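You operate a simulated robot arm through the tools that you are given. There is no shell and no other tool. Be economical: measure what you need, move in short steps, check, and stop when the job is done.

You are at the controls of a simulated robot arm. One attempt, no reset.

## Task
Take the blue dish and put it on the filter with the blue handle.

It is judged by the outcome, as a careful person would: the job done as asked, and still so three seconds after it is handed in. It fails if anything else is knocked over, pushed out of place, dropped, spilled or broken.

## Robot
A 7-joint arm with a two-finger parallel gripper, fixed in place. Base frame: the origin is at the foot of the arm, x ahead of it, y to its left, z up; the work surface is at about z = 0. Lengths are in mm, angles in degrees, forces in N, time in s.
With the tool pointing down near the work surface it reaches from about 240 to 620 mm from the base axis. Its first joint turns from -66.0 to 66.0 degrees. Payload 2.6 kg.
The tool frame sits at the grasp point between the pads (the TCP): z along the fingers, y along the line on which they close. The tips reach 30 mm beyond it. Largest opening 94 mm; finger width 28, thickness 10; the body of the gripper, 50 by 96 mm, starts 55 mm behind the TCP.
Orientation is told as [roll, pitch, yaw] about the base's x, y, z axes, in that order, counted from this pose: with the fingers straight down and closing along the base's y, the tool's x points along the base's -x, its y along +y and its z along -z.

## Interface
- The arm moves only by the tool step_arm. Its argument "rows" is a list of rows, each a list of 3 entries, a list of its own where there are three numbers: the turn, a rotation vector about the tool's x, y, z in degrees, then the shift along the tool's x, y, z in mm, then the opening, from 0 (shut) to 1 (fully open). In form: [[[ax, ay, az], [x, y, z], jaw], ...]. A call has 1 to 8 rows; each row shifts and turns the commanded pose from where the row before left it, along the tool's axes as they then stand. A row lasts 0.2 s, in which the tool goes at most 50 mm and 8.6 degrees; a call with a longer step from one row to the next is refused whole, and so is a gripper value outside its range. Where a pose cannot be reached the arm comes as near as it can. A force on the tool above 40 N (or 10 N above the force at the start of the call, whichever is more), or a blocked arm, ends the call early, and 0.2 s more pass. Each finger travels about 72 mm/s and halts on what it meets, pressing with about 31 N; the grip force reading is that of the motor and also rises with nothing between the fingers. The clock runs only during rows and for 0.2 s after the last one: add rows that do not move to give the fingers time. It gives the time, the measured TCP pose, the force on the tool (base axes), the opening and the grip force at its end, in the units of the frame above (readings bear some noise).
- Cameras (640 x 400 px; columns grow to the right, rows downward): "scene" is fixed at [19.2, 419.5, 562.6]; the picture's right is [-0.90, -0.44, 0.00], its down [-0.25, 0.52, -0.82] and it looks along [0.36, -0.74, -0.57] (base axes); focal length 320 px, centre (320, 200). "wrist" rides on the gripper at [-37, 0, -58] in the tool frame; the picture's right is [0.00, -1.00, 0.00], its down [0.97, 0.00, -0.24] and it looks along [0.24, 0.00, 0.97] (tool axes); focal length 218 px, centre (320, 200).
- grab_frame(camera): a new picture of that camera. No time passes.
- pixel_to_xyz(camera, pixels): for up to 12 pixels [column, row] of the newest picture of that camera ("zoom" is the newest enlarged one), the place [x, y, z] in the base frame of the surface seen there, good to about 3 mm. No time passes.
- enlarge(camera, box): a new picture of the part [left, top, right, bottom] of that camera's present view, enlarged. No time passes.
- sign_off(): hands the job in; it is judged then, once.

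Go step by step. Measure first, check grasps and placings, and put right what went wrong. The budget is 60 turns and 22 pictures, counting those below and the enlarged ones. Unless the task says otherwise, let go and move clear before handing in, and close with one line.

The tools are called as a command line: name --argument value ..., lists and objects as JSON in quotes. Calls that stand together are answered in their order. step_arm: Moves the arm, as the interface text tells. Its arguments: {"type":"object","properties":{"rows":{"type":"array"}},"required":["rows"]} The other tools are called the same way: grab_frame (camera) takes a picture; pixel_to_xyz (camera, pixels) gives the place of the surface under pixels of a picture; enlarge (camera, box) takes an enlarged picture of a part of a camera's view; sign_off () hands the job in.

At the start:

```text
time_s: 0.0
tool_pos: [338.5, -187.7, 299.9]
tool_rot: [0.0, -0.1, -0.1]
wrist_force: [-0.3, 0.0, 0.1]
gripper_width: 93.9
finger_force: 0.0
```

scene: 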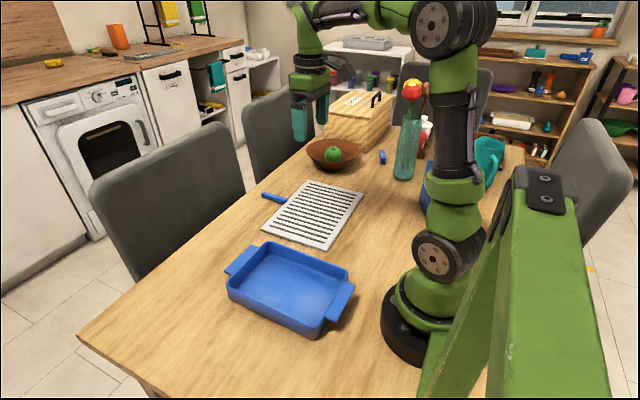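
wrist: 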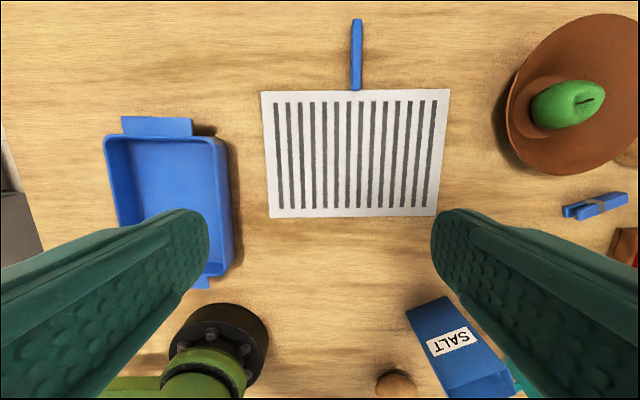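

The blue dish is at wrist pixels ~(170,200), and the white grate with the blue handle ("filter") at ~(355,150). I'll measure both first.

pixel_to_xyz --camera "wrist" --pixels '[[107, 138], [212, 138], [157, 120], [232, 200], [150, 185], [222, 270], [263, 92], [449, 90], [437, 215], [270, 217], [355, 150], [356, 40]]'

pixel_to_xyz --camera "scene" --pixels '[[240, 260], [265, 245], [350, 268], [322, 328], [231, 285], [340, 300], [285, 285], [228, 272], [316, 183], [362, 193], [326, 246], [264, 233]]'

enlarge --camera "scene" --box '[200, 160, 400, 350]'

```text
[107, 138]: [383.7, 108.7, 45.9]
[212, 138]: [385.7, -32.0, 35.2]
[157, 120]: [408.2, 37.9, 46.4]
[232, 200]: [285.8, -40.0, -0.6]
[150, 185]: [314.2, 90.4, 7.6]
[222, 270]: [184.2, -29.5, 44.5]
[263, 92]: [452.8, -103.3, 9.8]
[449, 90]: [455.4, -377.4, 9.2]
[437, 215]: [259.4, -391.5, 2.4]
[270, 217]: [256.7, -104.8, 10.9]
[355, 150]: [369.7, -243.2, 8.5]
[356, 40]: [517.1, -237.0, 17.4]
```

```text
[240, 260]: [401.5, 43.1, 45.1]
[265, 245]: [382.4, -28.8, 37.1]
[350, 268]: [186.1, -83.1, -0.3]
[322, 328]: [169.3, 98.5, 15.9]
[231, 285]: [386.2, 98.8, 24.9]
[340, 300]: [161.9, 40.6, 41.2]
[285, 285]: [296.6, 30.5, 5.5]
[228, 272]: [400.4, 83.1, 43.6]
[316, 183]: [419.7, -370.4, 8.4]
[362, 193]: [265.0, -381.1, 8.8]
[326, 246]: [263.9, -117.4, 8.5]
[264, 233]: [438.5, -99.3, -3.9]
```

```text
2.11 times, centred on (300, 255) of scene
```

zoom: 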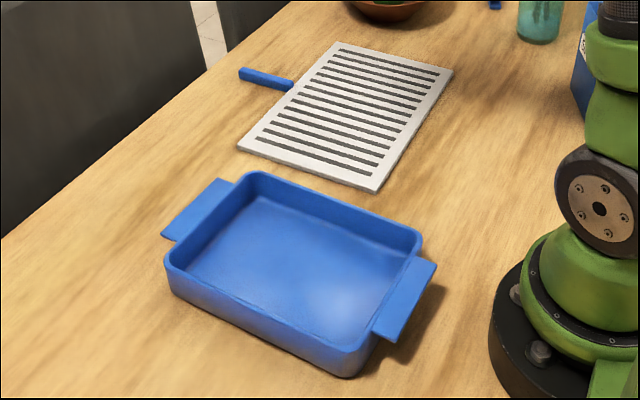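

The dish body spans roughly x 180–390, y −35–110, about 46 mm tall. The filter spans x 258–455, y −380 to −104, and its top is at z≈9. I'll measure the neighbours (salt, bowl, vase) and the dish wall thickness.

pixel_to_xyz --camera "wrist" --pixels '[[408, 312], [445, 297], [505, 365], [395, 378], [510, 110], [520, 150], [565, 212], [600, 205], [625, 240], [625, 265], [350, 22], [356, 86]]'

enlarge --camera "wrist" --box '[90, 100, 250, 300]'

```text
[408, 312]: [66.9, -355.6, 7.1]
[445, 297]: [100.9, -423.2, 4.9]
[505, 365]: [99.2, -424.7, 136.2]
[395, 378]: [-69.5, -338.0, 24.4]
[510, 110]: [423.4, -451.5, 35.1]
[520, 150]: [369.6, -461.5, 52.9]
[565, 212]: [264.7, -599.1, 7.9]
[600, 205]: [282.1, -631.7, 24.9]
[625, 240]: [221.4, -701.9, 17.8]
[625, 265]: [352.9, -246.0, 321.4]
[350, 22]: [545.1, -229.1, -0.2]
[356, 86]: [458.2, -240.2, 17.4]
```

```text
2.00 times, centred on (170, 200) of wrist
```

zoom: 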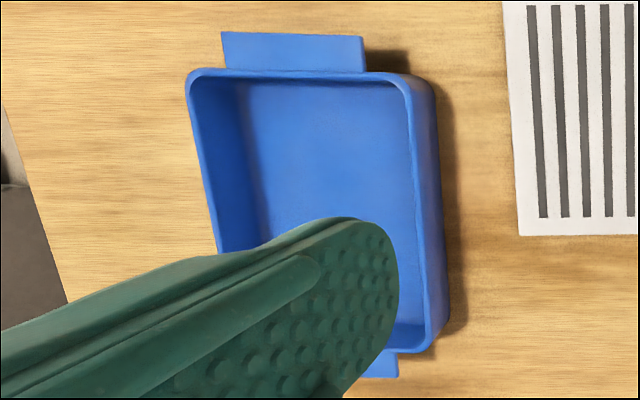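

The workspace around the filter is clear: salt sits at x≤100 and the bowl at y<−450. Now I'll measure the dish rim edges precisely in the zoom to get its yaw and wall thickness.

pixel_to_xyz --camera "zoom" --pixels '[[190, 95], [218, 230], [403, 105], [410, 105], [411, 110], [422, 250], [428, 300], [230, 74], [380, 76], [425, 320], [300, 72], [420, 346]]'

pixel_to_xyz --camera "scene" --pixels '[[254, 290], [256, 291], [280, 304], [282, 305], [310, 321], [312, 323], [280, 246], [300, 254], [325, 262], [300, 256], [270, 299], [283, 317]]'

```text
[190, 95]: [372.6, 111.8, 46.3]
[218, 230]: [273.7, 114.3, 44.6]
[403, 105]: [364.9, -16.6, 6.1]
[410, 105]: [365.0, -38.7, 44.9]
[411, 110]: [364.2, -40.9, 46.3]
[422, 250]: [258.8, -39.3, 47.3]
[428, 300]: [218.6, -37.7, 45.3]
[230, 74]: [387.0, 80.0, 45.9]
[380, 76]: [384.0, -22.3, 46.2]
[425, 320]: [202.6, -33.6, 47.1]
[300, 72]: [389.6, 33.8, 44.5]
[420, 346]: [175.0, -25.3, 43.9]
```

```text
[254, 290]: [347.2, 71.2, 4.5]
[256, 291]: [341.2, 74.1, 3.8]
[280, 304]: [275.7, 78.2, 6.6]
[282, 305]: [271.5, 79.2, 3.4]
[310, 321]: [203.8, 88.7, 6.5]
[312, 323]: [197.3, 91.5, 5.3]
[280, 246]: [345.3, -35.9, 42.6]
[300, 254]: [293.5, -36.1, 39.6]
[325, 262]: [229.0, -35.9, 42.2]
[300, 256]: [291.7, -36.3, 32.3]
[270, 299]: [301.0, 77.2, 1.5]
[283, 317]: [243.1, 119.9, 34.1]
```

The rim is at z≈46, the +y wall is at y≈113–116 and the −y wall at y≈−36 to −42, with yaw about 0. I'll pinch the middle of the +y wall, with one finger inside, then yaw −90° so the dish lies along the filter. First I'll move above the wall.

step_arm --rows '[[[0, 0, 0], [8.2, 43, 0], 1], [[0, 0, 0], [8.2, 43, 0], 0.8], [[0, 0, 0], [8.2, 43, 0], 0.5], [[0, 0, 0], [8.2, 43, 0], 0.5], [[0, 0, 0], [8.2, 43, 0], 0.5], [[0, 0, 0], [8.2, 43, 0], 0.5], [[0, 0, 0], [8.2, 43, 45], 0.5], [[0, 0, 0], [0, 0, 45], 0.5]]'

```text
refused: row 7 steps farther than a row can; nothing moved
```

Refused for too long a step in row 7; I'll split the descent out.

step_arm --rows '[[[0, 0, 0], [8.2, 43, 0], 1], [[0, 0, 0], [8.2, 43, 0], 0.8], [[0, 0, 0], [8.2, 43, 0], 0.5], [[0, 0, 0], [8.2, 43, 0], 0.5], [[0, 0, 0], [8.2, 43, 0], 0.5], [[0, 0, 0], [8.2, 43, 0], 0.5], [[0, 0, 0], [8.2, 43, 0], 0.5], [[0, 0, 0], [0, 0, 45], 0.5]]'

step_arm --rows '[[[0, 0, 0], [0, 0, 45], 0.5], [[0, 0, 0], [0, 0, 45], 0.5], [[0, 0, 0], [0, 0, 35], 0.5], [[0, 0, 0], [0, 0, 0], 0.5]]'

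grab_frame --camera "wrist"

```text
time_s: 1.8
tool_pos: [279.8, 113.6, 254.2]
tool_rot: [0.0, 0.0, 0.0]
wrist_force: [0.7, -0.5, -0.6]
gripper_width: 46.8
finger_force: 0.1
```

```text
time_s: 2.8
tool_pos: [278.2, 112.2, 130.2]
tool_rot: [0.0, 0.0, -0.1]
wrist_force: [-0.2, -0.3, -1.0]
gripper_width: 46.8
finger_force: 0.0
```

```text
17 pictures are left
```

wrist: 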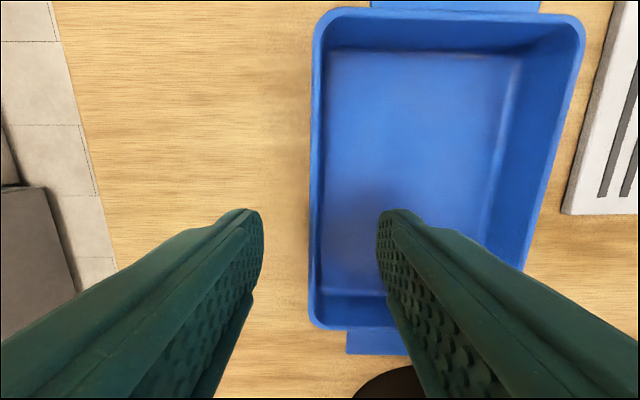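

The wall (column ~315, x-span rows 10–325) sits between the fingers, with the inner finger clear. I'll nudge by +3 mm and go down to TCP z≈41.

step_arm --rows '[[[0, 0, 0], [-3, 3, 30], 0.5], [[0, 0, 0], [0, 0, 30], 0.5], [[0, 0, 0], [0, 0, 15], 0.5], [[0, 0, 0], [0, 0, 14], 0.5], [[0, 0, 0], [0, 0, 0], 0.5]]'

enlarge --camera "scene" --box '[200, 190, 400, 350]'

```text
time_s: 4.0
tool_pos: [283.5, 116.1, 41.4]
tool_rot: [0.0, 0.0, 0.0]
wrist_force: [-0.6, -0.6, 0.1]
gripper_width: 46.9
finger_force: 0.1
```

```text
2.50 times, centred on (300, 270) of scene
```

zoom: 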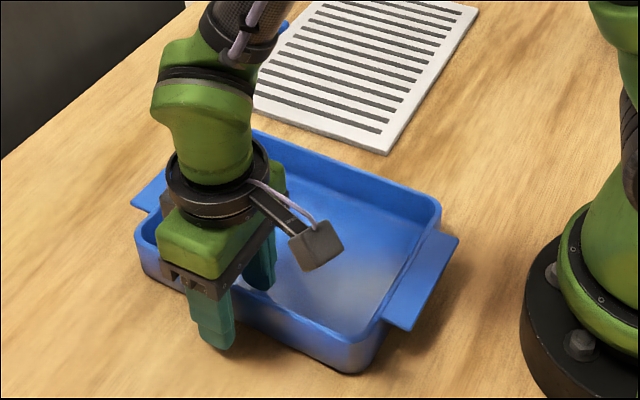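

The fingers straddle the wall near its middle. I'll close.

step_arm --rows '[[[0, 0, 0], [0, 0, 0], 0.25], [[0, 0, 0], [0, 0, 0], 0], [[0, 0, 0], [0, 0, 0], 0], [[0, 0, 0], [0, 0, 0], 0], [[0, 0, 0], [0, 0, 0], 0]]'

step_arm --rows '[[[0, 0, 0], [0, 0, -10], 0], [[0, 0, 0], [0, 0, -15], 0], [[0, 0, 0], [0, 0, 0], 0]]'

grab_frame --camera "scene"

```text
time_s: 5.2
tool_pos: [284.1, 116.4, 40.5]
tool_rot: [0.0, -0.1, 0.0]
wrist_force: [-1.8, -2.4, 3.3]
gripper_width: 10.4
finger_force: 31.3
```

```text
time_s: 6.0
tool_pos: [282.7, 116.4, 66.5]
tool_rot: [0.0, 0.0, -0.1]
wrist_force: [0.0, -0.3, -8.2]
gripper_width: 10.7
finger_force: 31.1
```

```text
15 pictures are left
```

scene: 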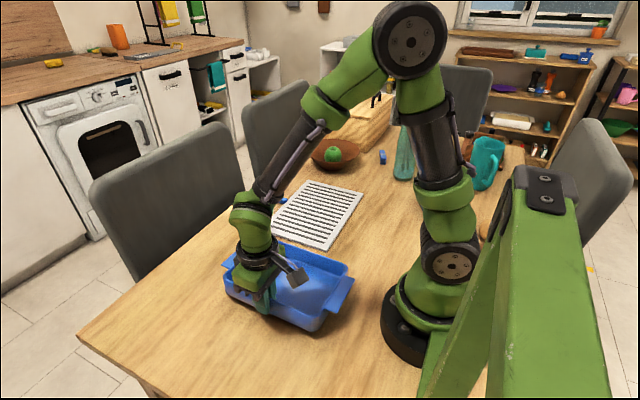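

The grip is holding (width 10.7, load about 8 N). I'll lift further and check for tilt.

step_arm --rows '[[[0, 0, 0], [-5, 0, -25], 0], [[0, 0, 0], [-5, 0, -25], 0], [[0, 0, 0], [0, 0, 0], 0]]'

enlarge --camera "scene" --box '[180, 170, 400, 350]'

```text
time_s: 6.8
tool_pos: [293.7, 117.2, 115.9]
tool_rot: [0.1, 0.1, 0.1]
wrist_force: [-1.1, -1.4, -7.9]
gripper_width: 10.8
finger_force: 30.4
```

```text
2.22 times, centred on (290, 260) of scene
```

zoom: 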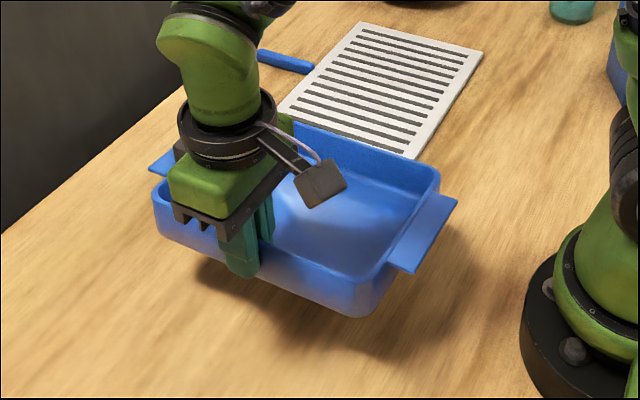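

pixel_to_xyz --camera "zoom" --pixels '[[310, 124], [360, 140], [425, 163], [366, 282], [330, 278], [436, 205], [400, 262], [170, 210], [360, 200], [365, 230]]'

```text
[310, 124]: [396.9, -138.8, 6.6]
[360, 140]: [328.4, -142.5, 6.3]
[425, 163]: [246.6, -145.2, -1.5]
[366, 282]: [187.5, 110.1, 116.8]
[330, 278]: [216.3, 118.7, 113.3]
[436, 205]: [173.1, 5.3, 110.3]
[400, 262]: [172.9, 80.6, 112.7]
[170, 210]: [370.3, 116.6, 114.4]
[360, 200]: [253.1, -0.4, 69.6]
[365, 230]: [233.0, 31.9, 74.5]
```

The dish hangs almost level (handles z≈110–113, about 2° droop on the far side). I'll carry it to (436, −150) at this height, then yaw −90°.

step_arm --rows '[[[0, 0, 0], [-10, -20, 0], 0], [[0, 0, 0], [-20, -37, 0], 0], [[0, 0, 0], [-20, -37, 0], 0], [[0, 0, 0], [-20, -37, 0], 0], [[0, 0, 0], [-20, -37, 0], 0], [[0, 0, 0], [-20, -37, 0], 0], [[0, 0, 0], [-20, -37, 0], 0], [[0, 0, 0], [-12, -25, 0], 0]]'

step_arm --rows '[[[0, 0, 4], [0, 0, 0], 0], [[0, 0, 7.5], [0, 0, 0], 0], [[0, 0, 7.5], [0, 0, 0], 0], [[0, 0, 7.5], [0, 0, 0], 0], [[0, 0, 7.5], [0, 0, 0], 0], [[0, 0, 7.5], [0, 0, 0], 0], [[0, 0, 4], [0, 0, 0], 0], [[0, 0, 0], [0, 0, 0], 0]]'

grab_frame --camera "scene"

```text
time_s: 8.6
tool_pos: [435.5, -152.0, 116.1]
tool_rot: [-0.1, 0.1, 0.0]
wrist_force: [0.2, 0.7, -7.5]
gripper_width: 10.9
finger_force: 30.7
```

```text
time_s: 10.4
tool_pos: [436.0, -152.5, 116.2]
tool_rot: [0.1, 0.0, -45.6]
wrist_force: [0.2, 0.7, -8.1]
gripper_width: 11.0
finger_force: 31.4
```

```text
13 pictures are left
```

scene: 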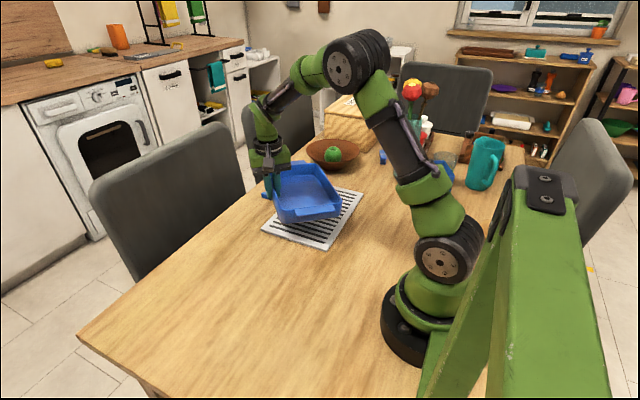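

The rotation is going well at −45.6° and the dish is still held. I'll finish the yaw to −90°.

step_arm --rows '[[[0, 0, 4], [0, 0, 0], 0], [[0, 0, 7.5], [0, 0, 0], 0], [[0, 0, 7.5], [0, 0, 0], 0], [[0, 0, 7.5], [0, 0, 0], 0], [[0, 0, 7.5], [0, 0, 0], 0], [[0, 0, 7], [0, 0, 0], 0], [[0, 0, 3.4], [0, 0, 0], 0], [[0, 0, 0], [0, 0, 0], 0]]'

```text
time_s: 12.2
tool_pos: [435.0, -151.3, 116.6]
tool_rot: [0.1, -0.1, -90.1]
wrist_force: [-0.5, 0.0, -7.0]
gripper_width: 10.6
finger_force: 31.2
```

Yaw is −90°; the tool's x is now base +y. I'll shift −94 mm in y and then check.

step_arm --rows '[[[0, 0, 0], [-20, 0, 0], 0], [[0, 0, 0], [-30, 0, 0], 0], [[0, 0, 0], [-30, 0, 0], 0], [[0, 0, 0], [-14, 0, 10], 0], [[0, 0, 0], [0, 0, 10], 0], [[0, 0, 0], [0, 0, 0], 0]]'

enlarge --camera "scene" --box '[220, 110, 420, 260]'

grab_frame --camera "wrist"

```text
time_s: 13.6
tool_pos: [435.6, -245.4, 95.9]
tool_rot: [0.1, 0.0, -89.9]
wrist_force: [-0.1, 0.3, -6.2]
gripper_width: 11.0
finger_force: 31.1
```

```text
2.67 times, centred on (320, 185) of scene
```

zoom: 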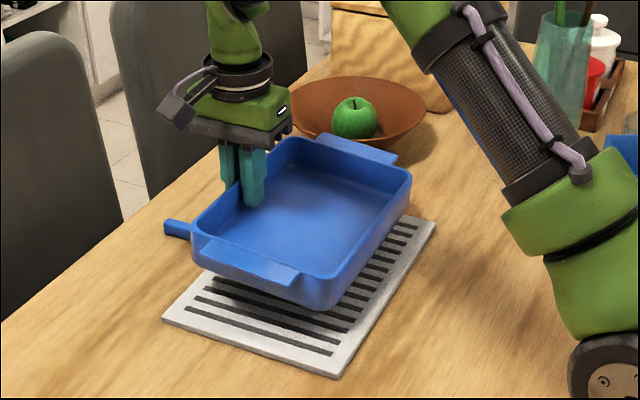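

```text
11 pictures are left
```

wrist: 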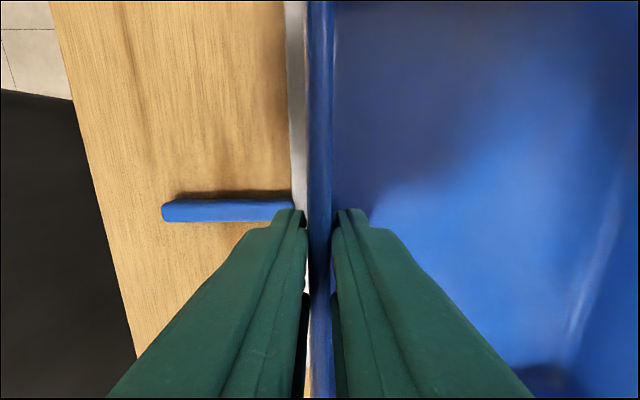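

The dish is poised over the filter. I'll measure its rims, tilt, and the filter edges.

pixel_to_xyz --camera "zoom" --pixels '[[262, 283], [318, 256], [365, 163], [206, 213], [410, 175], [330, 275], [338, 376], [163, 318], [434, 226], [350, 142], [300, 200], [330, 304]]'

pixel_to_xyz --camera "wrist" --pixels '[[312, 60], [329, 60], [294, 60], [312, 150], [290, 208], [420, 60], [420, 300], [540, 150]]'

```text
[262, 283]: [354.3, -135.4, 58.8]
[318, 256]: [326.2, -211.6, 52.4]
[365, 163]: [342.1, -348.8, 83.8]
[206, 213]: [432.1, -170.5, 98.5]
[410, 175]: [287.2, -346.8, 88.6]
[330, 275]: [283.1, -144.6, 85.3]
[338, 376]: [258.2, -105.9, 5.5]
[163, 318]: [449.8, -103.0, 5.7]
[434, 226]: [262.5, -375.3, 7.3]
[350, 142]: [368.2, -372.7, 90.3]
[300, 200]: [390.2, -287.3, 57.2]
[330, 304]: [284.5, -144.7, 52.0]
```

```text
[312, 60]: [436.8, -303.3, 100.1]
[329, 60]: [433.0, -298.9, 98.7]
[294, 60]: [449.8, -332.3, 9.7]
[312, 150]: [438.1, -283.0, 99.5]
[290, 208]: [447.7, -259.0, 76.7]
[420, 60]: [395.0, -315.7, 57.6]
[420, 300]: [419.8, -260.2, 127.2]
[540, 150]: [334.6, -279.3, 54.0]
```

The dish droops about 5° toward −x (rim z≈99 at x=432, 85–88 at x=285). It is well centred over the filter. I'll tilt the tool +5° about its x to level it, then lower most of the way.

step_arm --rows '[[[2.5, 0, 0], [0, 0, 0], 0], [[2.5, 0, 0], [0, 0, 0], 0], [[0, 0, 0], [0, 0, 10], 0], [[0, 0, 0], [0, 0, 10], 0], [[0, 0, 0], [0, 0, 10], 0], [[0, 0, 0], [0, 0, 0], 0]]'

enlarge --camera "scene" --box '[220, 110, 420, 260]'

pixel_to_xyz --camera "zoom" --pixels '[[206, 240], [350, 165], [365, 185], [408, 200], [330, 300], [260, 308], [300, 225]]'

```text
time_s: 15.0
tool_pos: [432.6, -244.3, 65.9]
tool_rot: [-5.0, 0.0, -89.9]
wrist_force: [-0.3, 0.3, -7.4]
gripper_width: 10.7
finger_force: 30.7
```

```text
2.67 times, centred on (320, 185) of scene
```

zoom: 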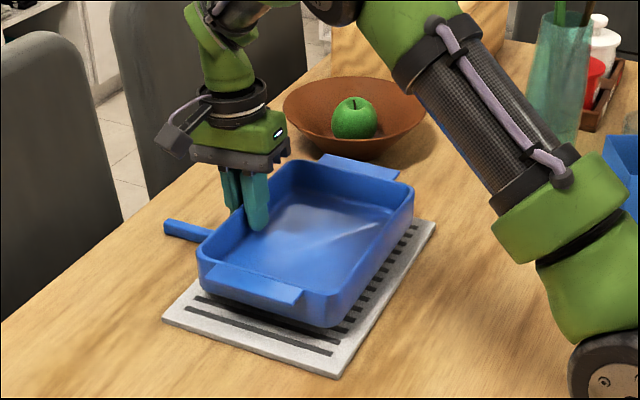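

```text
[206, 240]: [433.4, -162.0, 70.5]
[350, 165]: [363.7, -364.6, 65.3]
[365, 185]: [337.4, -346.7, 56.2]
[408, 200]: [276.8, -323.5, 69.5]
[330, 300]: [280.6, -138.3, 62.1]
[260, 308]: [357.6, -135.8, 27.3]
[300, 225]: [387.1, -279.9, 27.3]
```

The dish is level now, rim z≈70 on both sides, so about 14 mm remains. I'll lower gently.

step_arm --rows '[[[0, 0, 0], [0, 0, 5], 0], [[0, 0, 0], [0, 0, 4], 0], [[0, 0, 0], [0, 0, 2], 0], [[0, 0, 0], [0, 0, 1], 0], [[0, 0, 0], [0, 0, 0], 0]]'

```text
time_s: 16.2
tool_pos: [431.1, -244.9, 54.6]
tool_rot: [-5.0, 0.1, -89.9]
wrist_force: [0.9, 0.1, -8.0]
gripper_width: 10.6
finger_force: 30.4
```

step_arm --rows '[[[0, 0, 0], [0, 0, 1], 0], [[0, 0, 0], [0, 0, 1], 0], [[0, 0, 0], [0, 0, 1], 0], [[0, 0, 0], [0, 0, 0], 0]]'

```text
time_s: 17.2
tool_pos: [431.8, -246.4, 50.9]
tool_rot: [-5.0, 0.0, -89.9]
wrist_force: [0.5, 0.1, -7.2]
gripper_width: 10.9
finger_force: 31.5
```

Still carrying the full weight (about −7 N), so no contact yet. I'll keep lowering by millimetres.

step_arm --rows '[[[0, 0, 0], [0, 0, 1], 0], [[0, 0, 0], [0, 0, 1], 0], [[0, 0, 0], [0, 0, 0], 0]]'

```text
time_s: 18.0
tool_pos: [431.6, -245.8, 50.7]
tool_rot: [-4.9, 0.0, -90.0]
wrist_force: [-6.6, 4.0, 16.2]
gripper_width: 10.8
finger_force: 31.2
```

Contact made (+16 N). I'll open just enough to clear the wall, keeping the outer finger off the filter's handle.

step_arm --rows '[[[0, 0, 0], [0, 0, -0.7], 0], [[0, 0, 0], [0, 0, 0], 0.15], [[0, 0, 0], [0, 0, 0], 0.24], [[0, 0, 0], [0, 0, 0], 0.24]]'

enlarge --camera "scene" --box '[220, 110, 420, 260]'

```text
time_s: 19.0
tool_pos: [432.0, -243.5, 50.1]
tool_rot: [-5.0, -0.1, -89.9]
wrist_force: [0.1, -0.2, 0.2]
gripper_width: 22.5
finger_force: 0.2
```

```text
2.67 times, centred on (320, 185) of scene
```

zoom: 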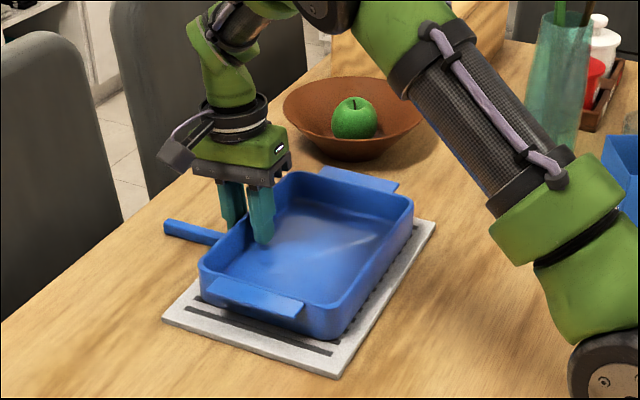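

Released with no residual force; the dish sits on the filter. I'll retreat along the tool axis.

step_arm --rows '[[[0, 0, 0], [0, 0, -10], 0.24], [[0, 0, 0], [0, 0, -20], 0.24], [[0, 0, 0], [0, 0, -30], 0.24], [[0, 0, 0], [0, 0, -40], 0.24], [[0, 0, 0], [0, 0, -40], 0.24], [[0, 0, 0], [0, 0, 0], 0.24]]'

grab_frame --camera "scene"

enlarge --camera "scene" --box '[220, 110, 420, 260]'

pixel_to_xyz --camera "zoom" --pixels '[[205, 260], [408, 205], [330, 307], [338, 376], [163, 318], [434, 226], [260, 230], [330, 230], [300, 270]]'

```text
time_s: 20.4
tool_pos: [444.7, -245.3, 190.1]
tool_rot: [-5.0, 0.0, -89.8]
wrist_force: [0.0, 0.2, 0.3]
gripper_width: 22.8
finger_force: 0.0
```

```text
8 pictures are left
```

scene: 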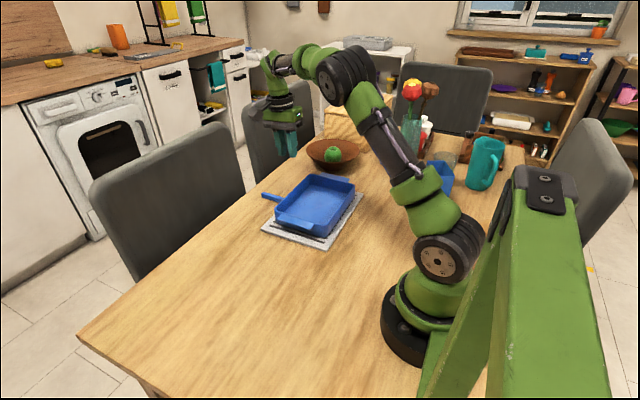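

```text
2.67 times, centred on (320, 185) of scene
```

zoom: 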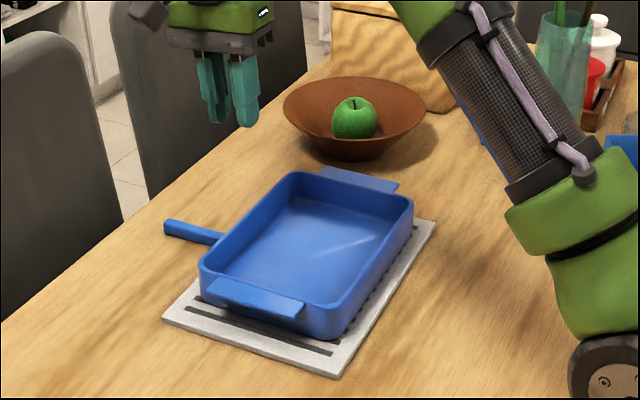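

```text
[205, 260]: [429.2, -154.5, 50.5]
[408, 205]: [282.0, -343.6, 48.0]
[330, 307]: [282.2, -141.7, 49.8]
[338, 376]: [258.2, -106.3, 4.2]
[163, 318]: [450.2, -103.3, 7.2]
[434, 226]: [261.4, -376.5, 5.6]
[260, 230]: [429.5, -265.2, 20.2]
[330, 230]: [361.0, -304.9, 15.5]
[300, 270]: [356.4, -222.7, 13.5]
```

The dish sits level on the filter (floor z≈14, rim z≈50 all round), inside its edges. The filter hasn't moved, everything else is undisturbed and the gripper is clear, so I'm handing in.

sign_off

```text
The job is handed in.
```

The blue dish is resting level on the filter with the blue handle, the gripper is clear, and nothing else was disturbed.
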